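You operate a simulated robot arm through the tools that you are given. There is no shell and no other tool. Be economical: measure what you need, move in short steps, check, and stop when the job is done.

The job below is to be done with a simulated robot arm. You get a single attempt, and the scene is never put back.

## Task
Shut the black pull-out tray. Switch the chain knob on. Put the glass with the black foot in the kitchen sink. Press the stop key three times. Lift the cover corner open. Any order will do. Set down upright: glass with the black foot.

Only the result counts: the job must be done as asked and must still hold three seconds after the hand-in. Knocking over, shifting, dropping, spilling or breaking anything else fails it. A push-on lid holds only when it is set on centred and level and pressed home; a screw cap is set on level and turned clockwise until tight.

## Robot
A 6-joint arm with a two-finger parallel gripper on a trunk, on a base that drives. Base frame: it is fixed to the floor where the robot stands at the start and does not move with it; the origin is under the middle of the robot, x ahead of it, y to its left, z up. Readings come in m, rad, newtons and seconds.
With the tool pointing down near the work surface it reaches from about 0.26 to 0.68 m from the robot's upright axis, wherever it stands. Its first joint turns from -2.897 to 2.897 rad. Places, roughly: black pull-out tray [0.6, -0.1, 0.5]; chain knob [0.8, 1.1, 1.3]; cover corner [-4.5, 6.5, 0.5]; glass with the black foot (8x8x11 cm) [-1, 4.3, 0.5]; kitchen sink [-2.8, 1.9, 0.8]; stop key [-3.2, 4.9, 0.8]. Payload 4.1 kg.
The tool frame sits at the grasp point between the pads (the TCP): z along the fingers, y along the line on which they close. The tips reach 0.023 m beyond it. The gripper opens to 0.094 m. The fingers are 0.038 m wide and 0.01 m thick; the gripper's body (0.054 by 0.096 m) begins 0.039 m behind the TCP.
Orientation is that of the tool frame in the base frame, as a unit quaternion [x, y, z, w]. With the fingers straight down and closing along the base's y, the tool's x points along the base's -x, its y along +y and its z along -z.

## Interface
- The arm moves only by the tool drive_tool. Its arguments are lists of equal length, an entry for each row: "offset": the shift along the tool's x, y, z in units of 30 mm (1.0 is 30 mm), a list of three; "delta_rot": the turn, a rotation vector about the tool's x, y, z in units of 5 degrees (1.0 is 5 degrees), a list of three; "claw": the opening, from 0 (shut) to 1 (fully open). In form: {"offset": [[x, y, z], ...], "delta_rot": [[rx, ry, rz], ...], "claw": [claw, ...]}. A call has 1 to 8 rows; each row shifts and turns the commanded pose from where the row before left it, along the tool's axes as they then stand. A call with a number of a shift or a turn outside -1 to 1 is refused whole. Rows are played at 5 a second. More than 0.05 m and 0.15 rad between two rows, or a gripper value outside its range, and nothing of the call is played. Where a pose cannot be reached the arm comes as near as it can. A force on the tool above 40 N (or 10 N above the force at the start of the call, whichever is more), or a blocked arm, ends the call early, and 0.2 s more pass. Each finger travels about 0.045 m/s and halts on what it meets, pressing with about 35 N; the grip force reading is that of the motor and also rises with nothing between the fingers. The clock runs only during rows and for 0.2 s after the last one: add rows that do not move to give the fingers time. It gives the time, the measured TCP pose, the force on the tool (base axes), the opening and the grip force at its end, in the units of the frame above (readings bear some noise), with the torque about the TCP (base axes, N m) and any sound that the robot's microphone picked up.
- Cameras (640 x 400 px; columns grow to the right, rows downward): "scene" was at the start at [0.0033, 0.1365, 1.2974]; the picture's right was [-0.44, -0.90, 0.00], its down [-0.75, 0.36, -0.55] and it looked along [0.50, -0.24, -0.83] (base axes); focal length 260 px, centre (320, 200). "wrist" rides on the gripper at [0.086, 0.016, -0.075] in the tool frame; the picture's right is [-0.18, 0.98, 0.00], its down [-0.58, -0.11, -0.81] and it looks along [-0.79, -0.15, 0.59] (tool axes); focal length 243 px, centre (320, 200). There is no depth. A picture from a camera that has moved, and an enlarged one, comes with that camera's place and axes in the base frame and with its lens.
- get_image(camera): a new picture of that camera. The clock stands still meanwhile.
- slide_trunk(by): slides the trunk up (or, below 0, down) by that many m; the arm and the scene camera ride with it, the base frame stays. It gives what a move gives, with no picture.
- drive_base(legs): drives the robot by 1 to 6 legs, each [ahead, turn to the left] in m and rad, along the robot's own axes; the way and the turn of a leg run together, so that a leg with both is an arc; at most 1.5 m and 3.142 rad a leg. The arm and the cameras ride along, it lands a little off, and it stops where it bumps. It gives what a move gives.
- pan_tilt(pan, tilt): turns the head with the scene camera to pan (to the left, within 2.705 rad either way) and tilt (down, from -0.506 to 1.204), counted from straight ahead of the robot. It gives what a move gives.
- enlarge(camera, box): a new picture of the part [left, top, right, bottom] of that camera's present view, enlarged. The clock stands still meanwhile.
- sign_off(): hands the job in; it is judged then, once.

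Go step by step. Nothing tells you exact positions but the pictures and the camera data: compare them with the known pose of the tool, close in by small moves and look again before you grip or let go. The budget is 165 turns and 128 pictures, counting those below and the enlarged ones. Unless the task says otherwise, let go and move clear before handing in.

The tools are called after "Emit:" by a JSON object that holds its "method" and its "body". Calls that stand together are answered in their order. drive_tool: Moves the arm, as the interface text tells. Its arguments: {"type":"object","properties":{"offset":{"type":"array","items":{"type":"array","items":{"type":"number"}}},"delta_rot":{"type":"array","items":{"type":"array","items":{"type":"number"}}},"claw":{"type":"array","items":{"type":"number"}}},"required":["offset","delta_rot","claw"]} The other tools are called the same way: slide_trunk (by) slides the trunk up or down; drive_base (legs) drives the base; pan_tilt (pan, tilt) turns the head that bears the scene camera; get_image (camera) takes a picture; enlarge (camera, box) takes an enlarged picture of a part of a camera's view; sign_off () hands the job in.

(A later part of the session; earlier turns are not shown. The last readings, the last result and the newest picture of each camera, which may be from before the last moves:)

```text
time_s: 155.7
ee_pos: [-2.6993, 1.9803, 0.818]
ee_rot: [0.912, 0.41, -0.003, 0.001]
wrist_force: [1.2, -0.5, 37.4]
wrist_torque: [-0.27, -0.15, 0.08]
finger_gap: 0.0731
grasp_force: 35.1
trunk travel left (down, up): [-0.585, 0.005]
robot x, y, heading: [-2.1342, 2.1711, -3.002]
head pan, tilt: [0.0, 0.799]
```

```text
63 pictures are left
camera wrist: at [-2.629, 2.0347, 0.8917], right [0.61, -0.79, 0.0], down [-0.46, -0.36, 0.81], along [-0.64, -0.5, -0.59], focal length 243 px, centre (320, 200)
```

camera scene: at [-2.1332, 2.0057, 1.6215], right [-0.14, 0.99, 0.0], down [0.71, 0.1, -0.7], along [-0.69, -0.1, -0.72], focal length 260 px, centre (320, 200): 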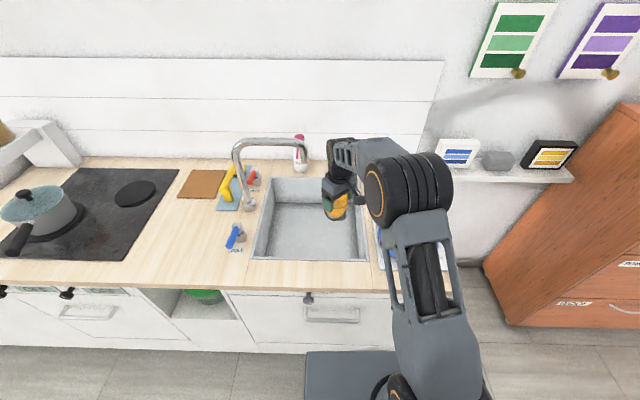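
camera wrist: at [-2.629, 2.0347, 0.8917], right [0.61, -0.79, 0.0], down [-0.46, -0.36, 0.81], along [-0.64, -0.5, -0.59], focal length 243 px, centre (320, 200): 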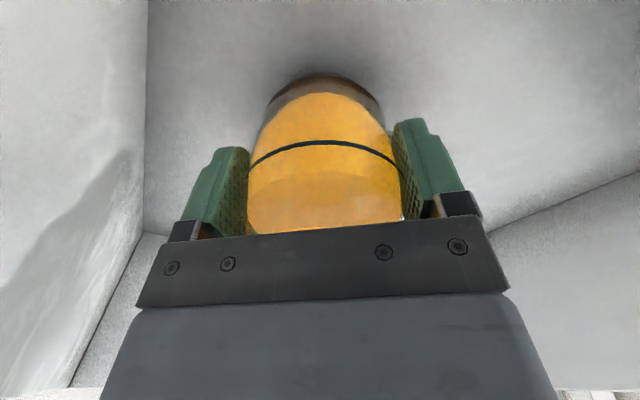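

It's on the basin floor (firm contact). Ease off 4 mm, then open slowly.

Emit:
{"method": "drive_tool", "body": {"offset": [[0, 0, -0.13], [0, 0, 0], [0, 0, 0], [0, 0, 0], [0, 0, 0], [0, 0, 0]], "delta_rot": [[0, 0, 0], [0, 0, 0], [0, 0, 0], [0, 0, 0], [0, 0, 0], [0, 0, 0]], "claw": [0.6, 0.7, 0.8, 0.9, 1, 1]}}

Emit:
{"method": "get_image", "body": {"camera": "wrist"}}

```text
time_s: 157.1
ee_pos: [-2.6983, 1.982, 0.817]
ee_rot: [0.912, 0.409, 0.0, 0.001]
wrist_force: [-0.1, 0.3, 0.8]
wrist_torque: [-0.02, -0.01, 0.01]
finger_gap: 0.094
grasp_force: 0.0
trunk travel left (down, up): [-0.585, 0.005]
robot x, y, heading: [-2.1331, 2.1734, -3.004]
head pan, tilt: [0.0, 0.799]
```

```text
62 pictures are left
camera wrist: at [-2.6293, 2.0347, 0.892], right [0.61, -0.79, 0.0], down [-0.47, -0.36, 0.81], along [-0.64, -0.49, -0.59], focal length 243 px, centre (320, 200)
```

wrist: 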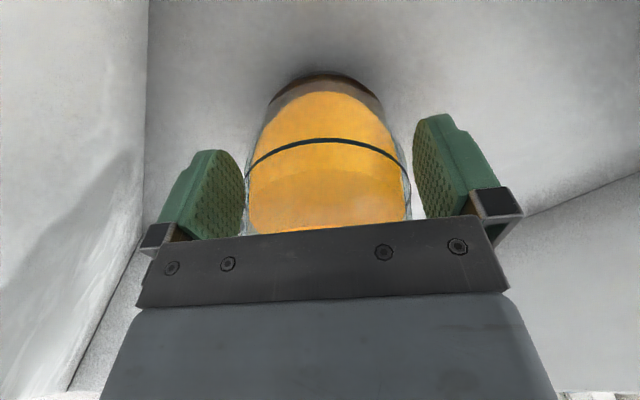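

Released and upright. Rise straight up slowly, then check.

Emit:
{"method": "drive_tool", "body": {"offset": [[0, 0, -0.3], [0, 0, -0.5], [0, 0, -0.7], [0, 0, -0.9], [0, 0, -1], [0, 0, -1], [0, 0, -1], [0, 0, -1]], "delta_rot": [[0, 0, 0], [0, 0, 0], [0, 0, 0], [0, 0, 0], [0, 0, 0], [0, 0, 0], [0, 0, 0], [0, 0, 0]], "claw": [1, 1, 1, 1, 1, 1, 1, 1]}}

Emit:
{"method": "enlarge", "body": {"camera": "scene", "box": [230, 160, 390, 280]}}

Emit:
{"method": "get_image", "body": {"camera": "wrist"}}

```text
time_s: 158.9
ee_pos: [-2.7013, 1.9814, 1.0102]
ee_rot: [0.912, 0.409, 0.001, 0.001]
wrist_force: [-0.5, 0.3, 0.6]
wrist_torque: [0.03, 0.01, -0.01]
finger_gap: 0.094
grasp_force: 0.0
trunk travel left (down, up): [-0.585, 0.005]
robot x, y, heading: [-2.1342, 2.1721, -3.001]
head pan, tilt: [0.0, 0.799]
```

```text
3.33 times, centred on (310, 220) of scene
camera zoom: at [-2.1327, 2.0058, 1.6214], right [-0.14, 0.99, 0.0], down [0.71, 0.1, -0.7], along [-0.69, -0.1, -0.72], focal length 866 px, centre (353, 133)
```

zoom: 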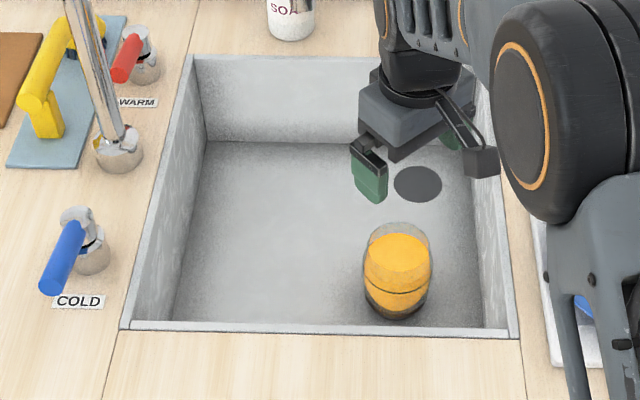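

```text
60 pictures are left
camera wrist: at [-2.63, 2.0349, 1.0848], right [0.61, -0.79, 0.0], down [-0.47, -0.36, 0.81], along [-0.64, -0.49, -0.59], focal length 243 px, centre (320, 200)
```

wrist: 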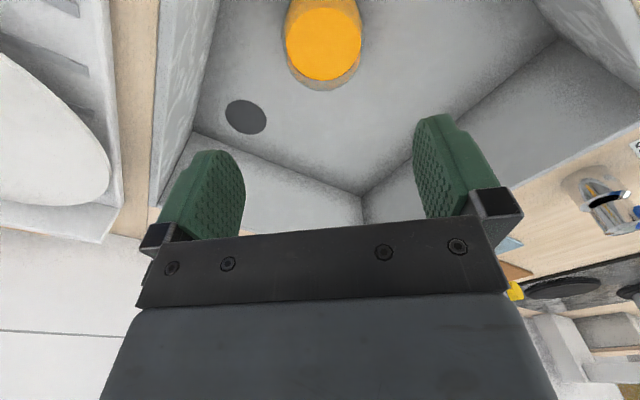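

The black-foot glass stands upright in the sink. Now retract and drive toward the stop key near (-3.2, 4.9).

Emit:
{"method": "drive_tool", "body": {"offset": [[0.8, 0, -0.5], [0.8, 0, -0.5], [0.8, 0, 0], [0.8, 0, 0], [0.8, 0, 0], [0.8, 0, 0], [0.8, 0, 0], [0.4, 0, 0]], "delta_rot": [[0, 0, 0], [0, 0, 0], [0, 0, 0], [0, 0, 0], [0, 0, 0], [0, 0, 0], [0, 0, 0], [0, 0, 0]], "claw": [1, 1, 1, 1, 1, 1, 1, 1]}}

Emit:
{"method": "drive_tool", "body": {"offset": [[0, 0, 0], [0, 0, 0], [0, 0, 0], [0, 0, 0], [0, 0, 0], [0, 0, 0], [0, 0, 0], [0, 0, 0]], "delta_rot": [[0, 0, 1], [0, 0, 1], [0, 0, 1], [0, 0, 1], [0, 0, 1], [0, 0, 1], [0, 0, 1], [0, 0, 1]], "claw": [0, 0, 0, 0, 0, 0, 0, 0]}}

Emit:
{"method": "drive_base", "body": {"legs": [[-0.12, 0], [0, -1.68], [1.1, 0], [1.1, 0]]}}

Emit:
{"method": "pan_tilt", "body": {"pan": 1.0, "tilt": 0.5}}

Emit:
{"method": "get_image", "body": {"camera": "scene"}}

```text
time_s: 160.7
ee_pos: [-2.5796, 2.116, 1.0395]
ee_rot: [0.913, 0.409, -0.001, 0.001]
wrist_force: [0.7, -0.2, 0.6]
wrist_torque: [0.03, -0.01, 0.0]
finger_gap: 0.0941
grasp_force: 0.1
trunk travel left (down, up): [-0.585, 0.005]
robot x, y, heading: [-2.1362, 2.1746, -3.005]
head pan, tilt: [0.0, 0.799]
```

```text
time_s: 162.5
ee_pos: [-2.5798, 2.1168, 1.039]
ee_rot: [0.997, 0.072, 0.0, 0.001]
wrist_force: [0.8, 0.3, 0.0]
wrist_torque: [-0.02, 0.01, 0.0]
finger_gap: 0.0
grasp_force: 34.6
trunk travel left (down, up): [-0.585, 0.005]
robot x, y, heading: [-2.1341, 2.1753, -3.002]
head pan, tilt: [0.0, 0.799]
```

```text
time_s: 178.2
ee_pos: [-2.071, 4.8308, 1.039]
ee_rot: [0.715, -0.699, -0.001, 0.001]
wrist_force: [-0.4, -0.8, 1.0]
wrist_torque: [0.0, -0.03, 0.01]
finger_gap: 0.0001
grasp_force: 35.1
trunk travel left (down, up): [-0.585, 0.005]
robot x, y, heading: [-2.0717, 4.3831, 1.583]
head pan, tilt: [0.0, 0.799]
```

```text
time_s: 179.5
ee_pos: [-2.0709, 4.8299, 1.0396]
ee_rot: [0.715, -0.699, 0.0, 0.0]
wrist_force: [0.1, 0.5, 0.4]
wrist_torque: [-0.01, -0.02, 0.03]
finger_gap: 0.0
grasp_force: 34.7
trunk travel left (down, up): [-0.585, 0.005]
robot x, y, heading: [-2.0701, 4.3834, 1.585]
head pan, tilt: [1.0, 0.499]
```

```text
59 pictures are left
camera scene: at [-2.3136, 4.3677, 1.6474], right [0.53, 0.85, 0.0], down [0.41, -0.25, -0.88], along [-0.75, 0.46, -0.48], focal length 260 px, centre (320, 200)
```

scene: 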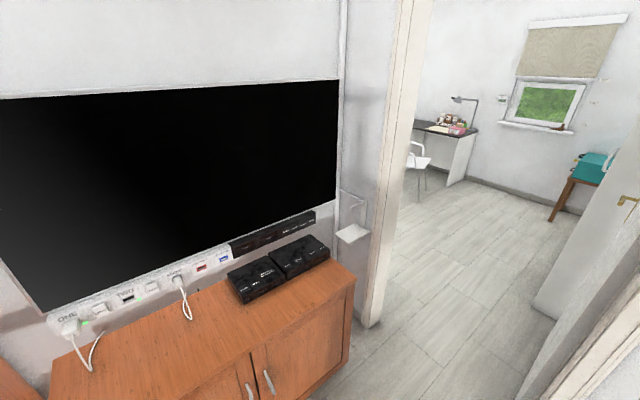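

Emit:
{"method": "enlarge", "body": {"camera": "scene", "box": [210, 220, 340, 310]}}

Emit:
{"method": "enlarge", "body": {"camera": "scene", "box": [480, 120, 640, 240]}}

```text
4.44 times, centred on (275, 265) of scene
camera zoom: at [-2.3136, 4.3677, 1.6474], right [0.53, 0.85, 0.0], down [0.41, -0.25, -0.88], along [-0.75, 0.46, -0.48], focal length 1155 px, centre (520, -89)
```

zoom: 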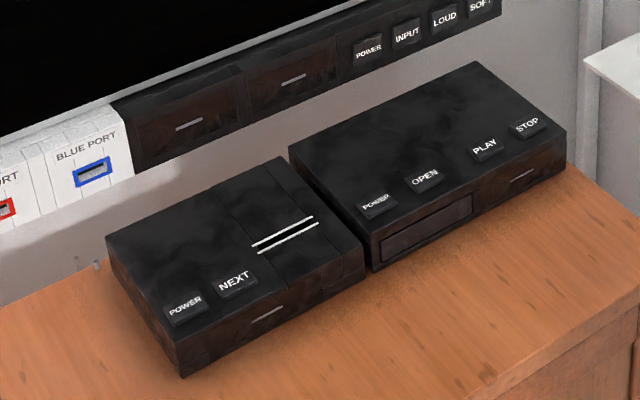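

```text
3.33 times, centred on (560, 180) of scene
camera zoom: at [-2.3136, 4.3677, 1.6474], right [0.53, 0.85, 0.0], down [0.41, -0.25, -0.88], along [-0.75, 0.46, -0.48], focal length 866 px, centre (-480, 267)
```

zoom: 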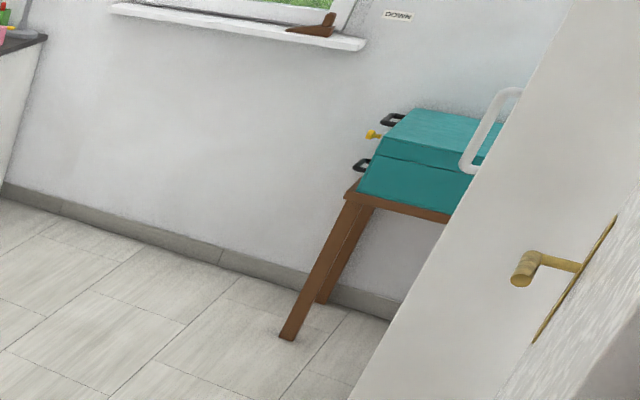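

The STOP key is the rightmost key atop the right black player, about (-3.19, 4.917, 0.80). I drive to stand in front of it.

Emit:
{"method": "drive_base", "body": {"legs": [[0, 0.737], [0.748, 0], [0, 0.922]]}}

Emit:
{"method": "pan_tilt", "body": {"pan": 0.0, "tilt": 0.8}}

Emit:
{"method": "get_image", "body": {"camera": "scene"}}

Emit:
{"method": "get_image", "body": {"camera": "wrist"}}

```text
time_s: 187.9
ee_pos: [-3.0244, 4.8871, 1.0399]
ee_rot: [0.999, 0.051, 0.0, 0.001]
wrist_force: [0.5, 0.0, 0.1]
wrist_torque: [-0.01, -0.02, -0.03]
finger_gap: 0.0
grasp_force: 35.6
trunk travel left (down, up): [-0.585, 0.005]
robot x, y, heading: [-2.5733, 4.9284, -3.042]
head pan, tilt: [1.0, 0.499]
```

```text
time_s: 189.1
ee_pos: [-3.0238, 4.8866, 1.0402]
ee_rot: [0.999, 0.052, 0.001, 0.001]
wrist_force: [-0.3, -0.3, -0.4]
wrist_torque: [-0.01, 0.01, -0.01]
finger_gap: 0.0
grasp_force: 34.9
trunk travel left (down, up): [-0.585, 0.005]
robot x, y, heading: [-2.5754, 4.9286, -3.045]
head pan, tilt: [0.0, 0.799]
```

```text
56 pictures are left
camera scene: at [-2.5814, 4.7586, 1.6215], right [-0.1, 0.99, 0.0], down [0.71, 0.07, -0.7], along [-0.69, -0.07, -0.72], focal length 260 px, centre (320, 200)
```

scene: 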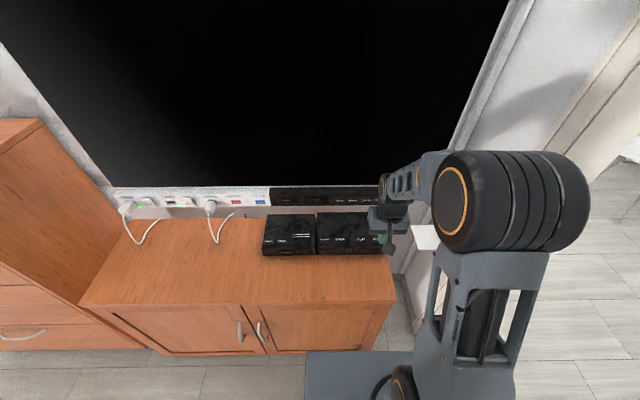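

```text
55 pictures are left
camera wrist: at [-2.9356, 4.8803, 1.1139], right [-0.08, -1.0, 0.0], down [-0.59, 0.05, 0.81], along [-0.8, 0.06, -0.59], focal length 243 px, centre (320, 200)
```

wrist: 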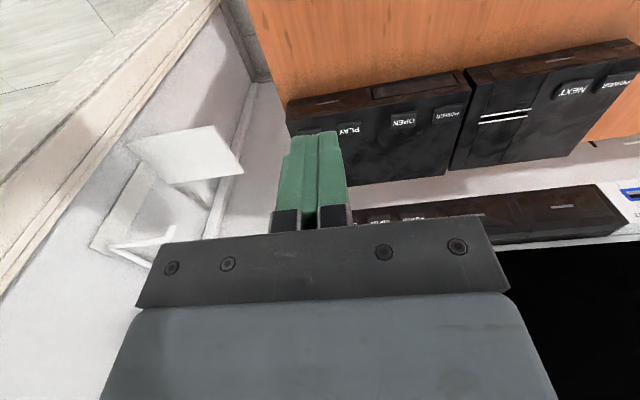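

STOP key at about (-3.178, 4.907, 0.815). Move over it at z 0.92 and look.

Emit:
{"method": "drive_tool", "body": {"offset": [[-0.84, -0.2, 0], [-0.84, -0.2, 0], [-0.84, -0.2, 0], [-0.84, -0.2, 0], [-0.84, -0.2, 1], [-0.84, -0.2, 1], [0, 0, 1], [0, 0, 1]], "delta_rot": [[0, 0, 0], [0, 0, 0], [0, 0, 0], [0, 0, 0], [0, 0, 0], [0, 0, 0], [0, 0, 0], [0, 0, 0]], "claw": [0, 0, 0, 0, 0, 0, 0, 0]}}

Emit:
{"method": "get_image", "body": {"camera": "wrist"}}

Emit:
{"method": "enlarge", "body": {"camera": "scene", "box": [310, 190, 430, 270]}}

```text
time_s: 190.9
ee_pos: [-3.1779, 4.9072, 0.9205]
ee_rot: [0.999, 0.051, -0.001, 0.001]
wrist_force: [-0.5, 0.5, 0.2]
wrist_torque: [0.03, 0.01, 0.0]
finger_gap: 0.0
grasp_force: 34.7
trunk travel left (down, up): [-0.585, 0.005]
robot x, y, heading: [-2.5793, 4.9272, -3.044]
head pan, tilt: [0.0, 0.799]
```

```text
54 pictures are left
camera wrist: at [-3.0905, 4.9003, 0.9942], right [-0.08, -1.0, 0.0], down [-0.59, 0.05, 0.81], along [-0.8, 0.06, -0.59], focal length 243 px, centre (320, 200)
```

wrist: 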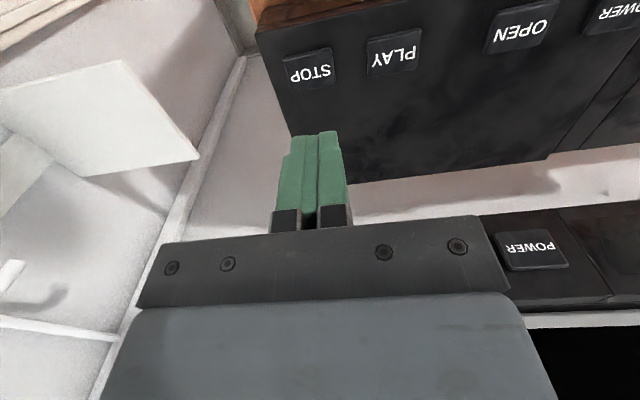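

```text
5.00 times, centred on (370, 230) of scene
camera zoom: at [-2.5817, 4.7587, 1.6215], right [-0.1, 1.0, 0.0], down [0.71, 0.07, -0.7], along [-0.69, -0.07, -0.72], focal length 1299 px, centre (70, 50)
```

zoom: 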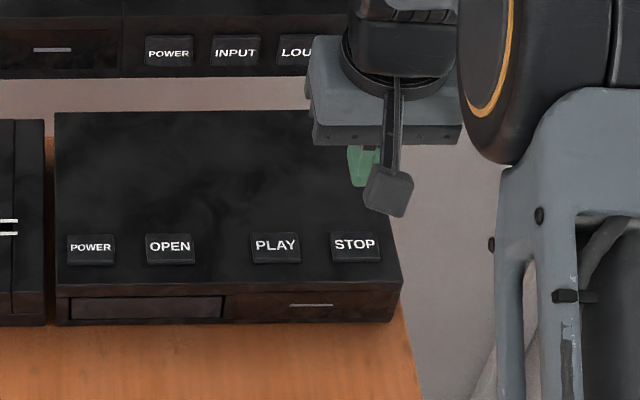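

Key refined to (-3.18, 4.916, ~0.805). Shift 9 mm and descend just above the key.

Emit:
{"method": "drive_tool", "body": {"offset": [[-0.04, -0.3, 0.5], [0, 0, 0.7], [0, 0, 0.7], [0, 0, 0.5]], "delta_rot": [[0, 0, 0], [0, 0, 0], [0, 0, 0], [0, 0, 0]], "claw": [0, 0, 0, 0]}}

Emit:
{"method": "get_image", "body": {"camera": "wrist"}}

Emit:
{"method": "enlarge", "body": {"camera": "scene", "box": [340, 200, 440, 265]}}

```text
time_s: 191.9
ee_pos: [-3.1801, 4.917, 0.8477]
ee_rot: [0.999, 0.051, 0.001, 0.001]
wrist_force: [0.2, -0.4, 1.0]
wrist_torque: [-0.02, 0.0, 0.0]
finger_gap: 0.0001
grasp_force: 35.5
trunk travel left (down, up): [-0.585, 0.005]
robot x, y, heading: [-2.5809, 4.9262, -3.04]
head pan, tilt: [0.0, 0.799]
```

```text
52 pictures are left
camera wrist: at [-3.0919, 4.9091, 0.9216], right [-0.08, -1.0, 0.0], down [-0.59, 0.05, 0.81], along [-0.8, 0.06, -0.59], focal length 243 px, centre (320, 200)
```

wrist: 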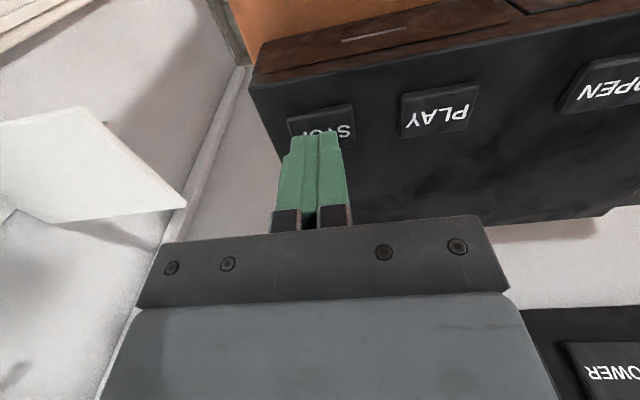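

```text
6.15 times, centred on (390, 232) of scene
camera zoom: at [-2.5816, 4.7587, 1.6215], right [-0.1, 1.0, 0.0], down [0.71, 0.07, -0.7], along [-0.69, -0.07, -0.72], focal length 1599 px, centre (-111, 0)
```

zoom: 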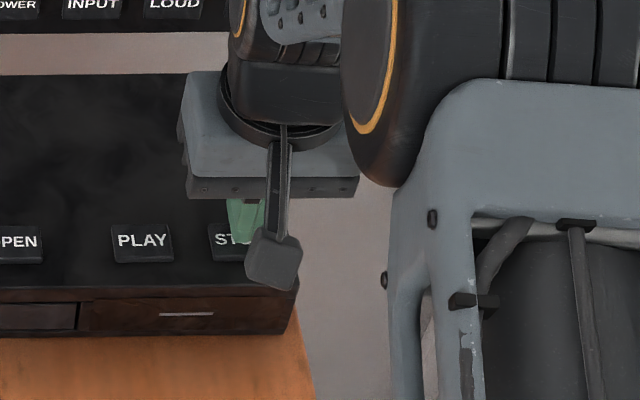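

Tips are right over STOP. Descending in 3 mm steps until contact.

Emit:
{"method": "drive_tool", "body": {"offset": [[0, 0, 0.1], [0, 0, 0.1], [0, 0, 0.1], [0, 0, 0.1]], "delta_rot": [[0, 0, 0], [0, 0, 0], [0, 0, 0], [0, 0, 0]], "claw": [0, 0, 0, 0]}}

```text
time_s: 192.9
ee_pos: [-3.1806, 4.9162, 0.8356]
ee_rot: [0.999, 0.052, 0.0, 0.001]
wrist_force: [0.1, 0.5, 0.6]
wrist_torque: [0.0, 0.0, 0.02]
finger_gap: 0.0
grasp_force: 34.7
trunk travel left (down, up): [-0.585, 0.005]
robot x, y, heading: [-2.5762, 4.9256, -3.041]
head pan, tilt: [0.0, 0.799]
```

Emit:
{"method": "drive_tool", "body": {"offset": [[0, 0, 0.1]], "delta_rot": [[0, 0, 0]], "claw": [0]}}

Emit:
{"method": "drive_tool", "body": {"offset": [[0, 0, 0.1]], "delta_rot": [[0, 0, 0]], "claw": [0]}}

Emit:
{"method": "enlarge", "body": {"camera": "wrist", "box": [240, 80, 400, 180]}}

```text
time_s: 193.3
ee_pos: [-3.1806, 4.9152, 0.8319]
ee_rot: [0.999, 0.052, 0.0, 0.001]
wrist_force: [-0.1, 0.1, 2.0]
wrist_torque: [0.01, 0.03, 0.02]
finger_gap: 0.0001
grasp_force: 35.0
trunk travel left (down, up): [-0.585, 0.005]
robot x, y, heading: [-2.5755, 4.9249, -3.041]
head pan, tilt: [0.0, 0.799]
heard: click
```

```text
time_s: 193.7
ee_pos: [-3.1799, 4.9167, 0.8304]
ee_rot: [0.999, 0.051, 0.0, 0.0]
wrist_force: [0.9, 0.2, 8.8]
wrist_torque: [0.02, -0.02, 0.02]
finger_gap: 0.0
grasp_force: 35.5
trunk travel left (down, up): [-0.585, 0.005]
robot x, y, heading: [-2.5784, 4.9243, -3.036]
head pan, tilt: [0.0, 0.799]
```

```text
4.00 times, centred on (320, 130) of wrist
camera zoom: at [-3.0917, 4.9089, 0.9047], right [-0.08, -1.0, 0.0], down [-0.59, 0.05, 0.81], along [-0.8, 0.06, -0.59], focal length 970 px, centre (320, 480)
```

zoom: 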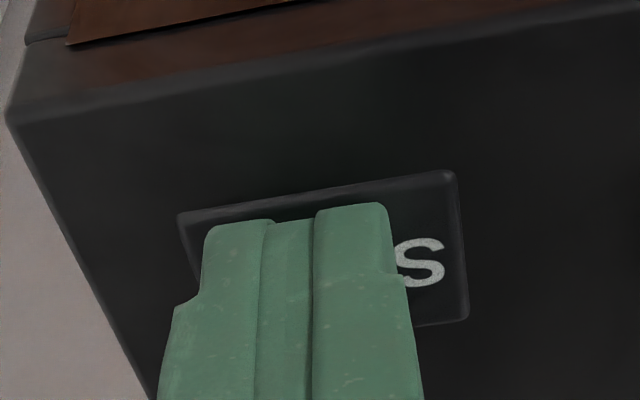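

First click heard on STOP. Release fully, then press again.

Emit:
{"method": "drive_tool", "body": {"offset": [[0, 0, -0.25], [0, 0, -0.25], [0, 0, 0]], "delta_rot": [[0, 0, 0], [0, 0, 0], [0, 0, 0]], "claw": [0, 0, 0]}}

Emit:
{"method": "drive_tool", "body": {"offset": [[0, 0, 0.2], [0, 0, 0.1], [0, 0, 0.1], [0, 0, 0.1]], "delta_rot": [[0, 0, 0], [0, 0, 0], [0, 0, 0], [0, 0, 0]], "claw": [0, 0, 0, 0]}}

```text
time_s: 194.5
ee_pos: [-3.1779, 4.9156, 0.8451]
ee_rot: [0.999, 0.051, 0.001, 0.0]
wrist_force: [0.4, -0.1, -0.1]
wrist_torque: [0.0, 0.02, 0.0]
finger_gap: 0.0
grasp_force: 35.5
trunk travel left (down, up): [-0.585, 0.005]
robot x, y, heading: [-2.5778, 4.9243, -3.039]
head pan, tilt: [0.0, 0.799]
```

```text
time_s: 195.5
ee_pos: [-3.1795, 4.9174, 0.8299]
ee_rot: [0.999, 0.052, -0.001, 0.0]
wrist_force: [1.7, 1.1, 9.7]
wrist_torque: [0.02, -0.1, 0.03]
finger_gap: 0.0004
grasp_force: 35.2
trunk travel left (down, up): [-0.585, 0.005]
robot x, y, heading: [-2.5762, 4.9251, -3.045]
head pan, tilt: [0.0, 0.799]
heard: click
```

Second click. Release and press the third time.

Emit:
{"method": "drive_tool", "body": {"offset": [[0, 0, -0.25], [0, 0, -0.25], [0, 0, 0]], "delta_rot": [[0, 0, 0], [0, 0, 0], [0, 0, 0]], "claw": [0, 0, 0]}}

Emit:
{"method": "drive_tool", "body": {"offset": [[0, 0, 0.2], [0, 0, 0.1], [0, 0, 0.1], [0, 0, 0.1]], "delta_rot": [[0, 0, 0], [0, 0, 0], [0, 0, 0], [0, 0, 0]], "claw": [0, 0, 0, 0]}}

Emit:
{"method": "drive_tool", "body": {"offset": [[0, 0, -0.3], [0, 0, -0.6], [0, 0, -1], [0, 0, -1], [0.5, 0, -1], [1, 0, -1], [1, 0, 0], [1, 0, 0]], "delta_rot": [[0, 0, 0], [0, 0, 0], [0, 0, 0], [0, 0, 0], [0, 0, 0], [0, 0, 0], [0, 0, 0], [0, 0, 0]], "claw": [0, 0, 0, 0, 0, 0, 0, 0]}}

Emit:
{"method": "get_image", "body": {"camera": "scene"}}

```text
time_s: 196.3
ee_pos: [-3.1795, 4.9168, 0.8441]
ee_rot: [0.999, 0.052, 0.001, 0.001]
wrist_force: [-0.3, 0.6, 0.4]
wrist_torque: [-0.01, 0.01, 0.0]
finger_gap: 0.0004
grasp_force: 35.3
trunk travel left (down, up): [-0.585, 0.005]
robot x, y, heading: [-2.5805, 4.9229, -3.045]
head pan, tilt: [0.0, 0.799]
```

```text
time_s: 197.3
ee_pos: [-3.1805, 4.9163, 0.8305]
ee_rot: [0.999, 0.053, 0.0, 0.001]
wrist_force: [2.2, -0.2, 10.1]
wrist_torque: [-0.02, -0.04, -0.03]
finger_gap: 0.0
grasp_force: 35.5
trunk travel left (down, up): [-0.585, 0.005]
robot x, y, heading: [-2.577, 4.924, -3.039]
head pan, tilt: [0.0, 0.799]
heard: click
```

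```text
time_s: 199.1
ee_pos: [-3.0743, 4.9267, 0.9774]
ee_rot: [0.999, 0.051, 0.0, 0.001]
wrist_force: [0.1, -0.1, 0.3]
wrist_torque: [0.01, 0.03, 0.01]
finger_gap: 0.0002
grasp_force: 35.0
trunk travel left (down, up): [-0.585, 0.005]
robot x, y, heading: [-2.5763, 4.9233, -3.045]
head pan, tilt: [0.0, 0.799]
```

```text
49 pictures are left
camera scene: at [-2.5811, 4.7587, 1.6214], right [-0.1, 1.0, 0.0], down [0.71, 0.07, -0.7], along [-0.69, -0.07, -0.72], focal length 260 px, centre (320, 200)
```

scene: 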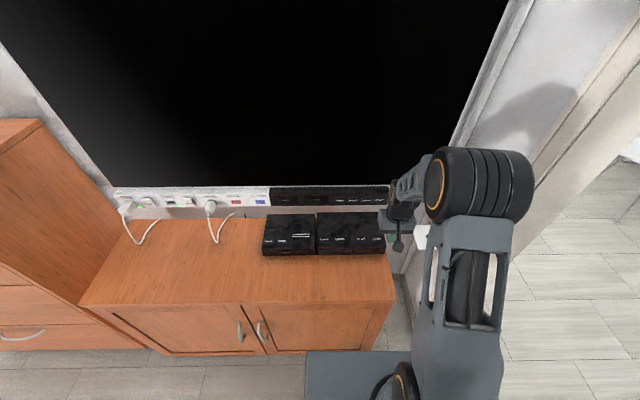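

Three clicks on STOP. Now retract the arm and turn toward the doorway to the next room, where the cover corner is.

Emit:
{"method": "drive_tool", "body": {"offset": [[1, 0, 0], [1, 0, 0], [1, 0, 0], [1, 0, 0]], "delta_rot": [[0, 0, 0], [0, 0, 0], [0, 0, 0], [0, 0, 0]], "claw": [0, 0, 0, 0]}}

Emit:
{"method": "drive_base", "body": {"legs": [[-0.08, 0], [0, -1.45]]}}

Emit:
{"method": "pan_tilt", "body": {"pan": 0.1, "tilt": 0.6}}

Emit:
{"method": "get_image", "body": {"camera": "scene"}}

```text
time_s: 200.1
ee_pos: [-2.9562, 4.9405, 0.9777]
ee_rot: [0.999, 0.051, 0.001, 0.0]
wrist_force: [-0.3, -0.6, 0.3]
wrist_torque: [-0.01, 0.04, -0.01]
finger_gap: 0.0
grasp_force: 35.3
trunk travel left (down, up): [-0.585, 0.005]
robot x, y, heading: [-2.5744, 4.9267, -3.039]
head pan, tilt: [0.0, 0.799]
```

```text
time_s: 204.7
ee_pos: [-2.5306, 5.3114, 0.9765]
ee_rot: [0.783, -0.622, -0.001, 0.001]
wrist_force: [-0.8, -0.1, -1.2]
wrist_torque: [0.02, 0.01, 0.01]
finger_gap: 0.0
grasp_force: 35.5
trunk travel left (down, up): [-0.585, 0.005]
robot x, y, heading: [-2.4962, 4.9338, 1.79]
head pan, tilt: [0.0, 0.799]
```

```text
time_s: 205.5
ee_pos: [-2.5301, 5.3112, 0.9772]
ee_rot: [0.783, -0.622, -0.001, 0.0]
wrist_force: [-0.2, -0.1, 0.3]
wrist_torque: [0.02, -0.03, 0.02]
finger_gap: 0.0
grasp_force: 34.9
trunk travel left (down, up): [-0.585, 0.005]
robot x, y, heading: [-2.5016, 4.9324, 1.791]
head pan, tilt: [0.099, 0.6]
```

```text
48 pictures are left
camera scene: at [-2.6745, 4.9227, 1.6383], right [0.95, 0.32, 0.0], down [0.18, -0.54, -0.82], along [-0.26, 0.78, -0.57], focal length 260 px, centre (320, 200)
```

scene: 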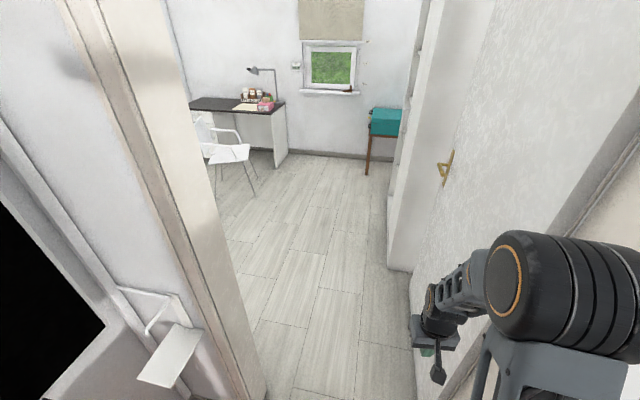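

The doorway is about 0.75 m wide. I back up to line up and then drive straight through, angling left.

Emit:
{"method": "drive_base", "body": {"legs": [[-0.5, 0], [0, 0.16], [0.95, 0], [0.83, 0]]}}

Emit:
{"method": "pan_tilt", "body": {"pan": 0.9, "tilt": 0.6}}

Emit:
{"method": "get_image", "body": {"camera": "scene"}}

```text
time_s: 217.6
ee_pos: [-3.1436, 6.4597, 0.9767]
ee_rot: [0.831, -0.557, 0.0, 0.001]
wrist_force: [-0.5, 0.5, -0.6]
wrist_torque: [0.02, 0.0, -0.02]
finger_gap: 0.0
grasp_force: 34.9
trunk travel left (down, up): [-0.585, 0.005]
robot x, y, heading: [-3.0557, 6.091, 1.961]
head pan, tilt: [0.099, 0.6]
```

```text
time_s: 218.8
ee_pos: [-3.1445, 6.4589, 0.9758]
ee_rot: [0.831, -0.557, 0.0, 0.001]
wrist_force: [-1.0, 0.0, -0.2]
wrist_torque: [0.01, 0.01, -0.05]
finger_gap: 0.0
grasp_force: 35.0
trunk travel left (down, up): [-0.585, 0.005]
robot x, y, heading: [-3.0505, 6.0944, 1.956]
head pan, tilt: [0.901, 0.6]
```

```text
47 pictures are left
camera scene: at [-3.269, 5.9993, 1.6383], right [0.28, 0.96, 0.0], down [0.54, -0.16, -0.83], along [-0.79, 0.23, -0.56], focal length 260 px, centre (320, 200)
```

scene: 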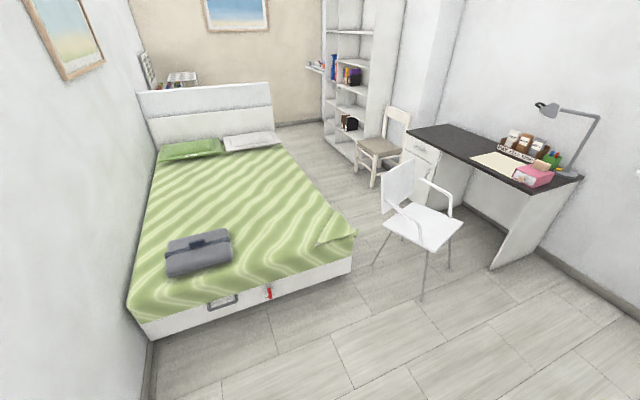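

Emit:
{"method": "enlarge", "body": {"camera": "scene", "box": [240, 180, 380, 320]}}

Emit:
{"method": "enlarge", "body": {"camera": "scene", "box": [110, 110, 350, 330]}}

```text
2.86 times, centred on (310, 250) of scene
camera zoom: at [-3.269, 5.9993, 1.6383], right [0.28, 0.96, 0.0], down [0.54, -0.16, -0.83], along [-0.79, 0.23, -0.56], focal length 742 px, centre (349, 57)
```

zoom: 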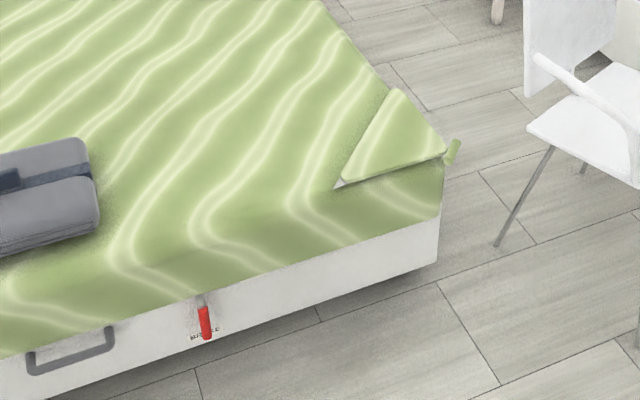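

```text
1.82 times, centred on (230, 220) of scene
camera zoom: at [-3.269, 5.9993, 1.6383], right [0.28, 0.96, 0.0], down [0.54, -0.16, -0.83], along [-0.79, 0.23, -0.56], focal length 472 px, centre (484, 164)
```

zoom: 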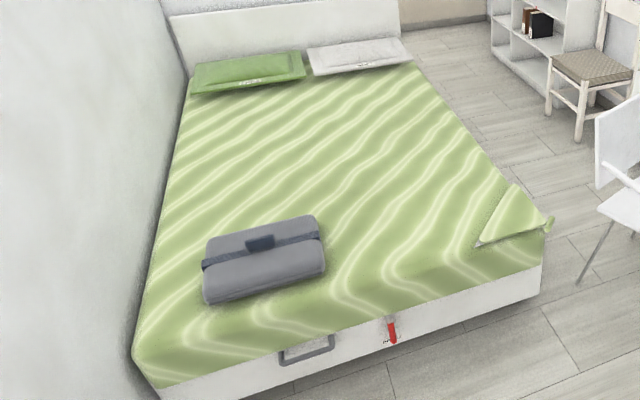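

The cover corner is the triangular flap with a small tab on the bed's near-right corner, tip about (-4.43, 6.57, 0.5), hinged on its diagonal. I drive to the bed's foot to look closely.

Emit:
{"method": "drive_base", "body": {"legs": [[0, 0.841], [0.88, 0], [0, 0.4]]}}

Emit:
{"method": "pan_tilt", "body": {"pan": -0.1, "tilt": 0.95}}

Emit:
{"method": "get_image", "body": {"camera": "scene"}}

Emit:
{"method": "get_image", "body": {"camera": "wrist"}}

```text
time_s: 226.8
ee_pos: [-4.2562, 6.4216, 0.9778]
ee_rot: [1.0, 0.03, 0.0, 0.001]
wrist_force: [0.1, 0.9, 0.1]
wrist_torque: [0.0, -0.01, 0.01]
finger_gap: 0.0
grasp_force: 35.1
trunk travel left (down, up): [-0.585, 0.005]
robot x, y, heading: [-3.879, 6.389, -3.086]
head pan, tilt: [0.901, 0.6]
```

```text
time_s: 228.1
ee_pos: [-4.2557, 6.4233, 0.9766]
ee_rot: [1.0, 0.03, 0.0, 0.001]
wrist_force: [0.0, 0.2, -0.2]
wrist_torque: [0.01, 0.0, 0.01]
finger_gap: 0.0
grasp_force: 35.4
trunk travel left (down, up): [-0.585, 0.005]
robot x, y, heading: [-3.8795, 6.3924, -3.084]
head pan, tilt: [-0.099, 0.949]
```

```text
44 pictures are left
camera scene: at [-3.8817, 6.2324, 1.6099], right [0.04, 1.0, 0.0], down [0.81, -0.03, -0.58], along [-0.58, 0.02, -0.81], focal length 260 px, centre (320, 200)
```

scene: 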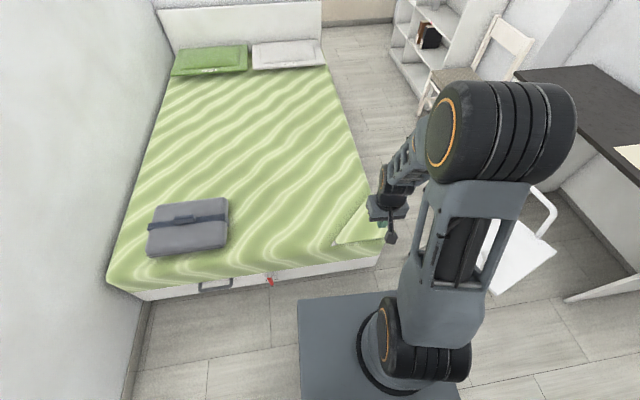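

```text
43 pictures are left
camera wrist: at [-4.1679, 6.4114, 1.0513], right [-0.12, -0.99, 0.0], down [-0.59, 0.08, 0.81], along [-0.8, 0.1, -0.59], focal length 243 px, centre (320, 200)
```

wrist: 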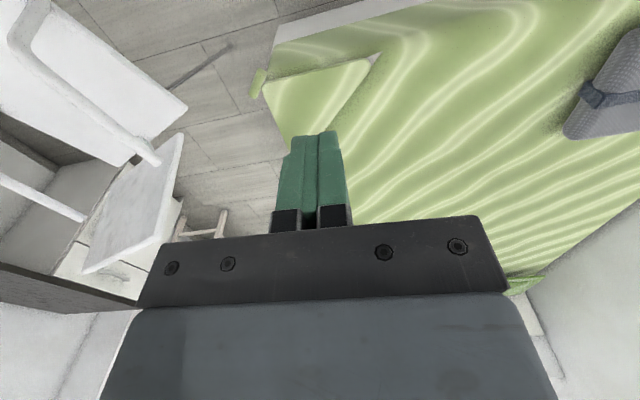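

Emit:
{"method": "enlarge", "body": {"camera": "wrist", "box": [220, 20, 400, 140]}}

Emit:
{"method": "enlarge", "body": {"camera": "scene", "box": [320, 180, 420, 270]}}

```text
3.33 times, centred on (310, 80) of wrist
camera zoom: at [-4.1679, 6.4114, 1.0513], right [-0.12, -0.99, 0.0], down [-0.59, 0.08, 0.81], along [-0.8, 0.1, -0.59], focal length 809 px, centre (353, 600)
```

zoom: 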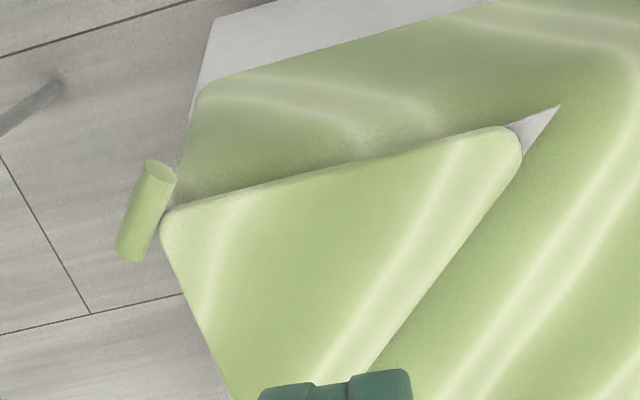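

```text
4.44 times, centred on (370, 225) of scene
camera zoom: at [-3.8817, 6.2324, 1.6099], right [0.04, 1.0, 0.0], down [0.81, -0.03, -0.58], along [-0.58, 0.02, -0.81], focal length 1155 px, centre (98, 89)
```

zoom: 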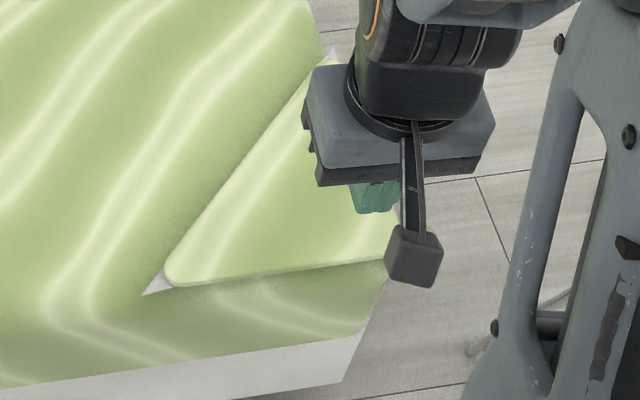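

The handle is a short rod at the flap's tip, parallel to the hinge, at about (-4.449, 6.594, 0.485). I'll grip it end-to-end with the tool pointing down so it can pivot in the pads. First: 10 cm closer, trunk down, turn the fingers 50° and open.

Emit:
{"method": "drive_base", "body": {"legs": [[0.1, 0]]}}

Emit:
{"method": "slide_trunk", "body": {"by": -0.28}}

Emit:
{"method": "drive_tool", "body": {"offset": [[0.6, 0, 0], [0.6, 0, 0], [0, 0, 0], [0, 0, 0], [0, 0, 0], [0, 0, 0], [0, 0, 0], [0, 0, 0]], "delta_rot": [[0, 0, 0], [0, 0, -1], [0, 0, -1], [0, 0, -1], [0, 0, -1], [0, 0, -1], [0, 0, -1], [0, 0, -1]], "claw": [1, 1, 1, 1, 1, 1, 1, 1]}}

Emit:
{"method": "drive_tool", "body": {"offset": [[0, 0, 0], [0, 0, 0], [0, 0, 0]], "delta_rot": [[0, 0, -1], [0, 0, -1], [0, 0, -1]], "claw": [1, 1, 1]}}

Emit:
{"method": "get_image", "body": {"camera": "wrist"}}

Emit:
{"method": "get_image", "body": {"camera": "scene"}}

```text
time_s: 229.2
ee_pos: [-4.357, 6.4155, 0.9771]
ee_rot: [1.0, 0.031, 0.002, 0.001]
wrist_force: [0.1, 0.0, -0.6]
wrist_torque: [-0.02, -0.01, 0.02]
finger_gap: 0.0
grasp_force: 35.2
trunk travel left (down, up): [-0.585, 0.005]
robot x, y, heading: [-3.976, 6.3867, -3.082]
head pan, tilt: [-0.099, 0.949]
```

```text
time_s: 232.0
ee_pos: [-4.3566, 6.4167, 0.6972]
ee_rot: [1.0, 0.031, 0.0, 0.001]
wrist_force: [0.2, -1.1, -0.1]
wrist_torque: [-0.02, 0.04, 0.0]
finger_gap: 0.0
grasp_force: 35.6
trunk travel left (down, up): [-0.305, 0.285]
robot x, y, heading: [-3.9752, 6.3847, -3.083]
head pan, tilt: [-0.099, 0.949]
```

```text
time_s: 233.8
ee_pos: [-4.3218, 6.4178, 0.6971]
ee_rot: [0.943, 0.331, 0.0, 0.001]
wrist_force: [-0.1, -0.1, -0.1]
wrist_torque: [0.01, -0.02, 0.03]
finger_gap: 0.094
grasp_force: 0.1
trunk travel left (down, up): [-0.305, 0.285]
robot x, y, heading: [-3.9791, 6.3833, -3.082]
head pan, tilt: [-0.099, 0.949]
```

```text
time_s: 234.6
ee_pos: [-4.3214, 6.4185, 0.6968]
ee_rot: [0.892, 0.452, 0.0, 0.001]
wrist_force: [0.2, 0.5, 0.4]
wrist_torque: [-0.03, -0.01, 0.0]
finger_gap: 0.0941
grasp_force: 0.1
trunk travel left (down, up): [-0.305, 0.285]
robot x, y, heading: [-3.9781, 6.3845, -3.084]
head pan, tilt: [-0.099, 0.949]
```

```text
40 pictures are left
camera wrist: at [-4.256, 6.4787, 0.7711], right [0.68, -0.73, 0.0], down [-0.43, -0.4, 0.81], along [-0.59, -0.55, -0.59], focal length 243 px, centre (320, 200)
```

wrist: 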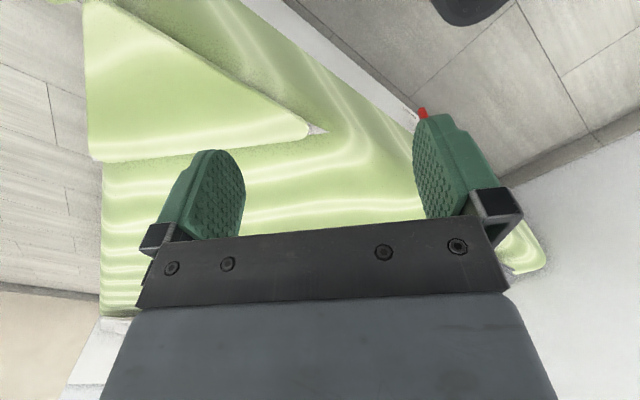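

```text
39 pictures are left
camera scene: at [-3.9826, 6.2267, 1.3299], right [0.04, 1.0, 0.0], down [0.81, -0.03, -0.58], along [-0.58, 0.02, -0.81], focal length 260 px, centre (320, 200)
```

scene: 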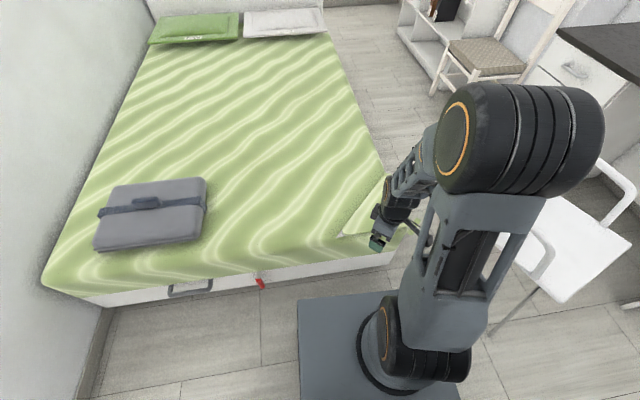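

Fingers are set. Move over the rod at safe height and look.

Emit:
{"method": "drive_tool", "body": {"offset": [[0.2, -0.9, 0], [0.2, -0.95, 0], [0.2, -0.95, 0], [0.2, -0.95, 0], [0.2, -0.95, 0], [0.2, -0.95, 0], [0.2, -0.85, 0]], "delta_rot": [[0, 0, 0], [0, 0, 0], [0, 0, 0], [0, 0, 0], [0, 0, 0], [0, 0, 0], [0, 0, 0]], "claw": [1, 1, 1, 1, 1, 1, 1]}}

Emit:
{"method": "get_image", "body": {"camera": "wrist"}}

Emit:
{"method": "get_image", "body": {"camera": "scene"}}

```text
time_s: 236.2
ee_pos: [-4.4536, 6.5687, 0.6961]
ee_rot: [0.893, 0.451, 0.0, 0.001]
wrist_force: [-1.4, 0.4, -0.2]
wrist_torque: [-0.02, 0.01, -0.02]
finger_gap: 0.0939
grasp_force: 0.1
trunk travel left (down, up): [-0.305, 0.285]
robot x, y, heading: [-3.9808, 6.388, -3.081]
head pan, tilt: [-0.099, 0.949]
```

```text
38 pictures are left
camera wrist: at [-4.388, 6.6287, 0.7702], right [0.68, -0.73, 0.0], down [-0.43, -0.4, 0.81], along [-0.59, -0.55, -0.59], focal length 243 px, centre (320, 200)
```

wrist: 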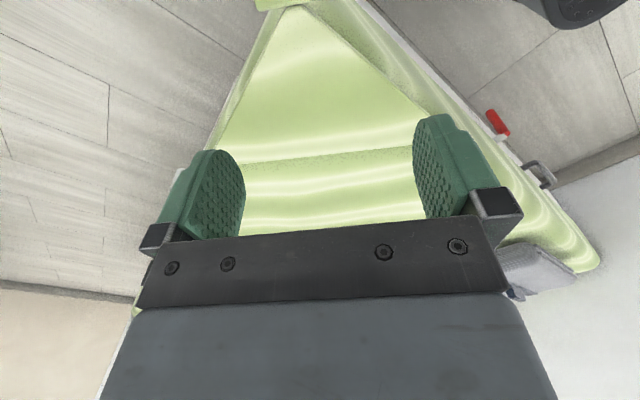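

```text
37 pictures are left
camera scene: at [-3.9825, 6.2267, 1.3299], right [0.04, 1.0, 0.0], down [0.81, -0.03, -0.58], along [-0.58, 0.03, -0.81], focal length 260 px, centre (320, 200)
```

scene: 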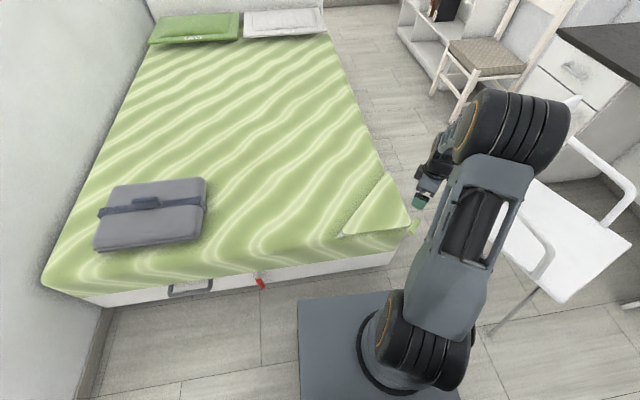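

Emit:
{"method": "drive_tool", "body": {"offset": [[0.4, -0.45, 0], [0.4, -0.45, 0.5], [0, 0, 0.8], [0, 0, 0.8], [0, 0, 0.8]], "delta_rot": [[0, 0, 0], [0, 0, 0], [0, 0, 0], [0, 0, 0], [0, 0, 0]], "claw": [1, 1, 1, 1, 1]}}

Emit:
{"method": "get_image", "body": {"camera": "wrist"}}

Emit:
{"method": "enlarge", "body": {"camera": "scene", "box": [350, 150, 470, 250]}}

```text
time_s: 237.4
ee_pos: [-4.4612, 6.6042, 0.6085]
ee_rot: [0.893, 0.45, 0.0, 0.001]
wrist_force: [-1.2, 0.2, -0.2]
wrist_torque: [0.01, -0.02, -0.01]
finger_gap: 0.0941
grasp_force: 0.1
trunk travel left (down, up): [-0.305, 0.285]
robot x, y, heading: [-3.9837, 6.3904, -3.081]
head pan, tilt: [-0.099, 0.949]
```

```text
36 pictures are left
camera wrist: at [-4.3952, 6.6634, 0.6835], right [0.68, -0.73, 0.0], down [-0.43, -0.4, 0.81], along [-0.59, -0.55, -0.59], focal length 243 px, centre (320, 200)
```

wrist: 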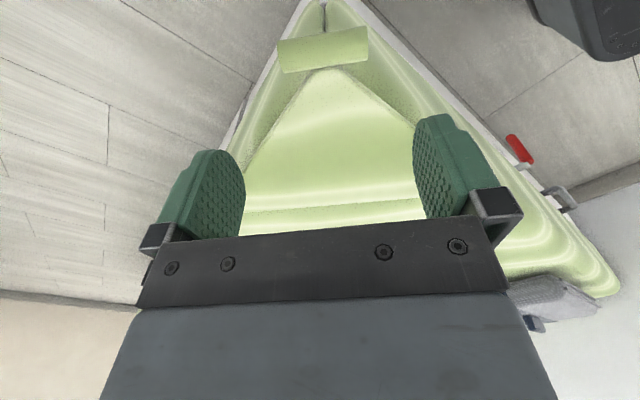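

```text
4.00 times, centred on (410, 200) of scene
camera zoom: at [-3.9825, 6.2267, 1.3299], right [0.04, 1.0, 0.0], down [0.81, -0.03, -0.58], along [-0.58, 0.02, -0.81], focal length 1039 px, centre (-40, 200)
```

zoom: 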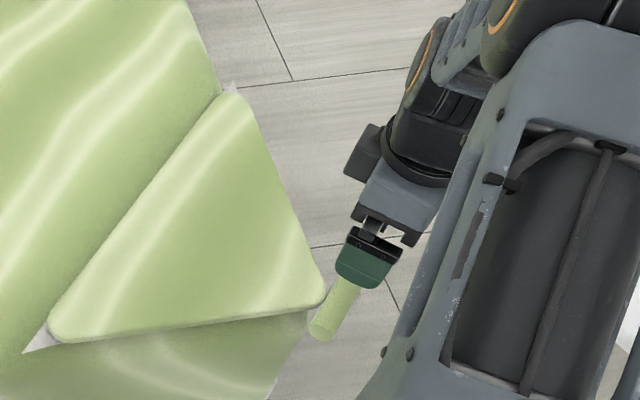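

Rod is centred between the fingers. Small correction and descend around it.

Emit:
{"method": "drive_tool", "body": {"offset": [[0.2, 0.1, 0.7], [0, 0, 0.7], [0, 0, 0.7], [0, 0, 0.7], [0, 0, 0.5]], "delta_rot": [[0, 0, 0], [0, 0, 0], [0, 0, 0], [0, 0, 0], [0, 0, 0]], "claw": [1, 1, 1, 1, 1]}}

Emit:
{"method": "get_image", "body": {"camera": "wrist"}}

```text
time_s: 238.6
ee_pos: [-4.4531, 6.6074, 0.5104]
ee_rot: [0.893, 0.451, -0.001, 0.001]
wrist_force: [-0.2, -0.7, 0.8]
wrist_torque: [0.0, 0.0, 0.01]
finger_gap: 0.094
grasp_force: 0.0
trunk travel left (down, up): [-0.305, 0.285]
robot x, y, heading: [-3.9788, 6.3867, -3.077]
head pan, tilt: [-0.099, 0.949]
```

```text
34 pictures are left
camera wrist: at [-4.3889, 6.6665, 0.5848], right [0.68, -0.73, 0.0], down [-0.43, -0.4, 0.81], along [-0.59, -0.55, -0.59], focal length 243 px, centre (320, 200)
```

wrist: 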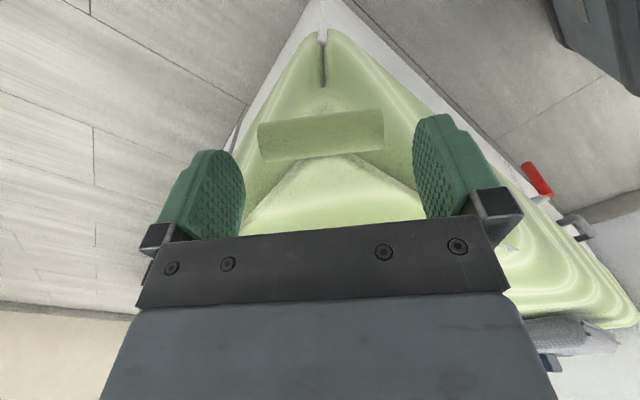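

Emit:
{"method": "drive_tool", "body": {"offset": [[0.1, 0, 0.4], [0.05, 0, 0.45], [0, 0, 0]], "delta_rot": [[0, 0, 0], [0, 0, 0], [0, 0, 0]], "claw": [1, 1, 1]}}

Emit:
{"method": "drive_tool", "body": {"offset": [[0, 0, 0], [0, 0, 0], [0, 0, 0], [0, 0, 0], [0, 0, 0]], "delta_rot": [[0, 0, 0], [0, 0, 0], [0, 0, 0], [0, 0, 0], [0, 0, 0]], "claw": [0.85, 0.7, 0.6, 0.55, 0.55]}}

Emit:
{"method": "get_image", "body": {"camera": "wrist"}}

```text
time_s: 239.4
ee_pos: [-4.4518, 6.6105, 0.4855]
ee_rot: [0.893, 0.45, -0.001, 0.0]
wrist_force: [-2.6, 1.5, 0.0]
wrist_torque: [0.07, 0.15, -0.03]
finger_gap: 0.0939
grasp_force: 0.1
trunk travel left (down, up): [-0.305, 0.285]
robot x, y, heading: [-3.9769, 6.3842, -3.082]
head pan, tilt: [-0.099, 0.949]
```

```text
time_s: 240.6
ee_pos: [-4.4513, 6.6104, 0.4855]
ee_rot: [0.893, 0.451, -0.001, 0.001]
wrist_force: [-7.3, 3.8, 0.0]
wrist_torque: [0.24, 0.26, -0.05]
finger_gap: 0.0929
grasp_force: 45.4
trunk travel left (down, up): [-0.305, 0.285]
robot x, y, heading: [-3.9812, 6.3849, -3.089]
head pan, tilt: [-0.099, 0.949]
```

```text
33 pictures are left
camera wrist: at [-4.3867, 6.6701, 0.5592], right [0.68, -0.73, 0.0], down [-0.43, -0.4, 0.81], along [-0.59, -0.55, -0.59], focal length 243 px, centre (320, 200)
```

wrist: 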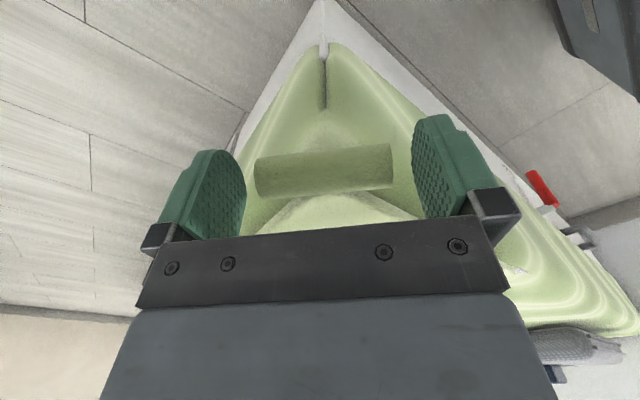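

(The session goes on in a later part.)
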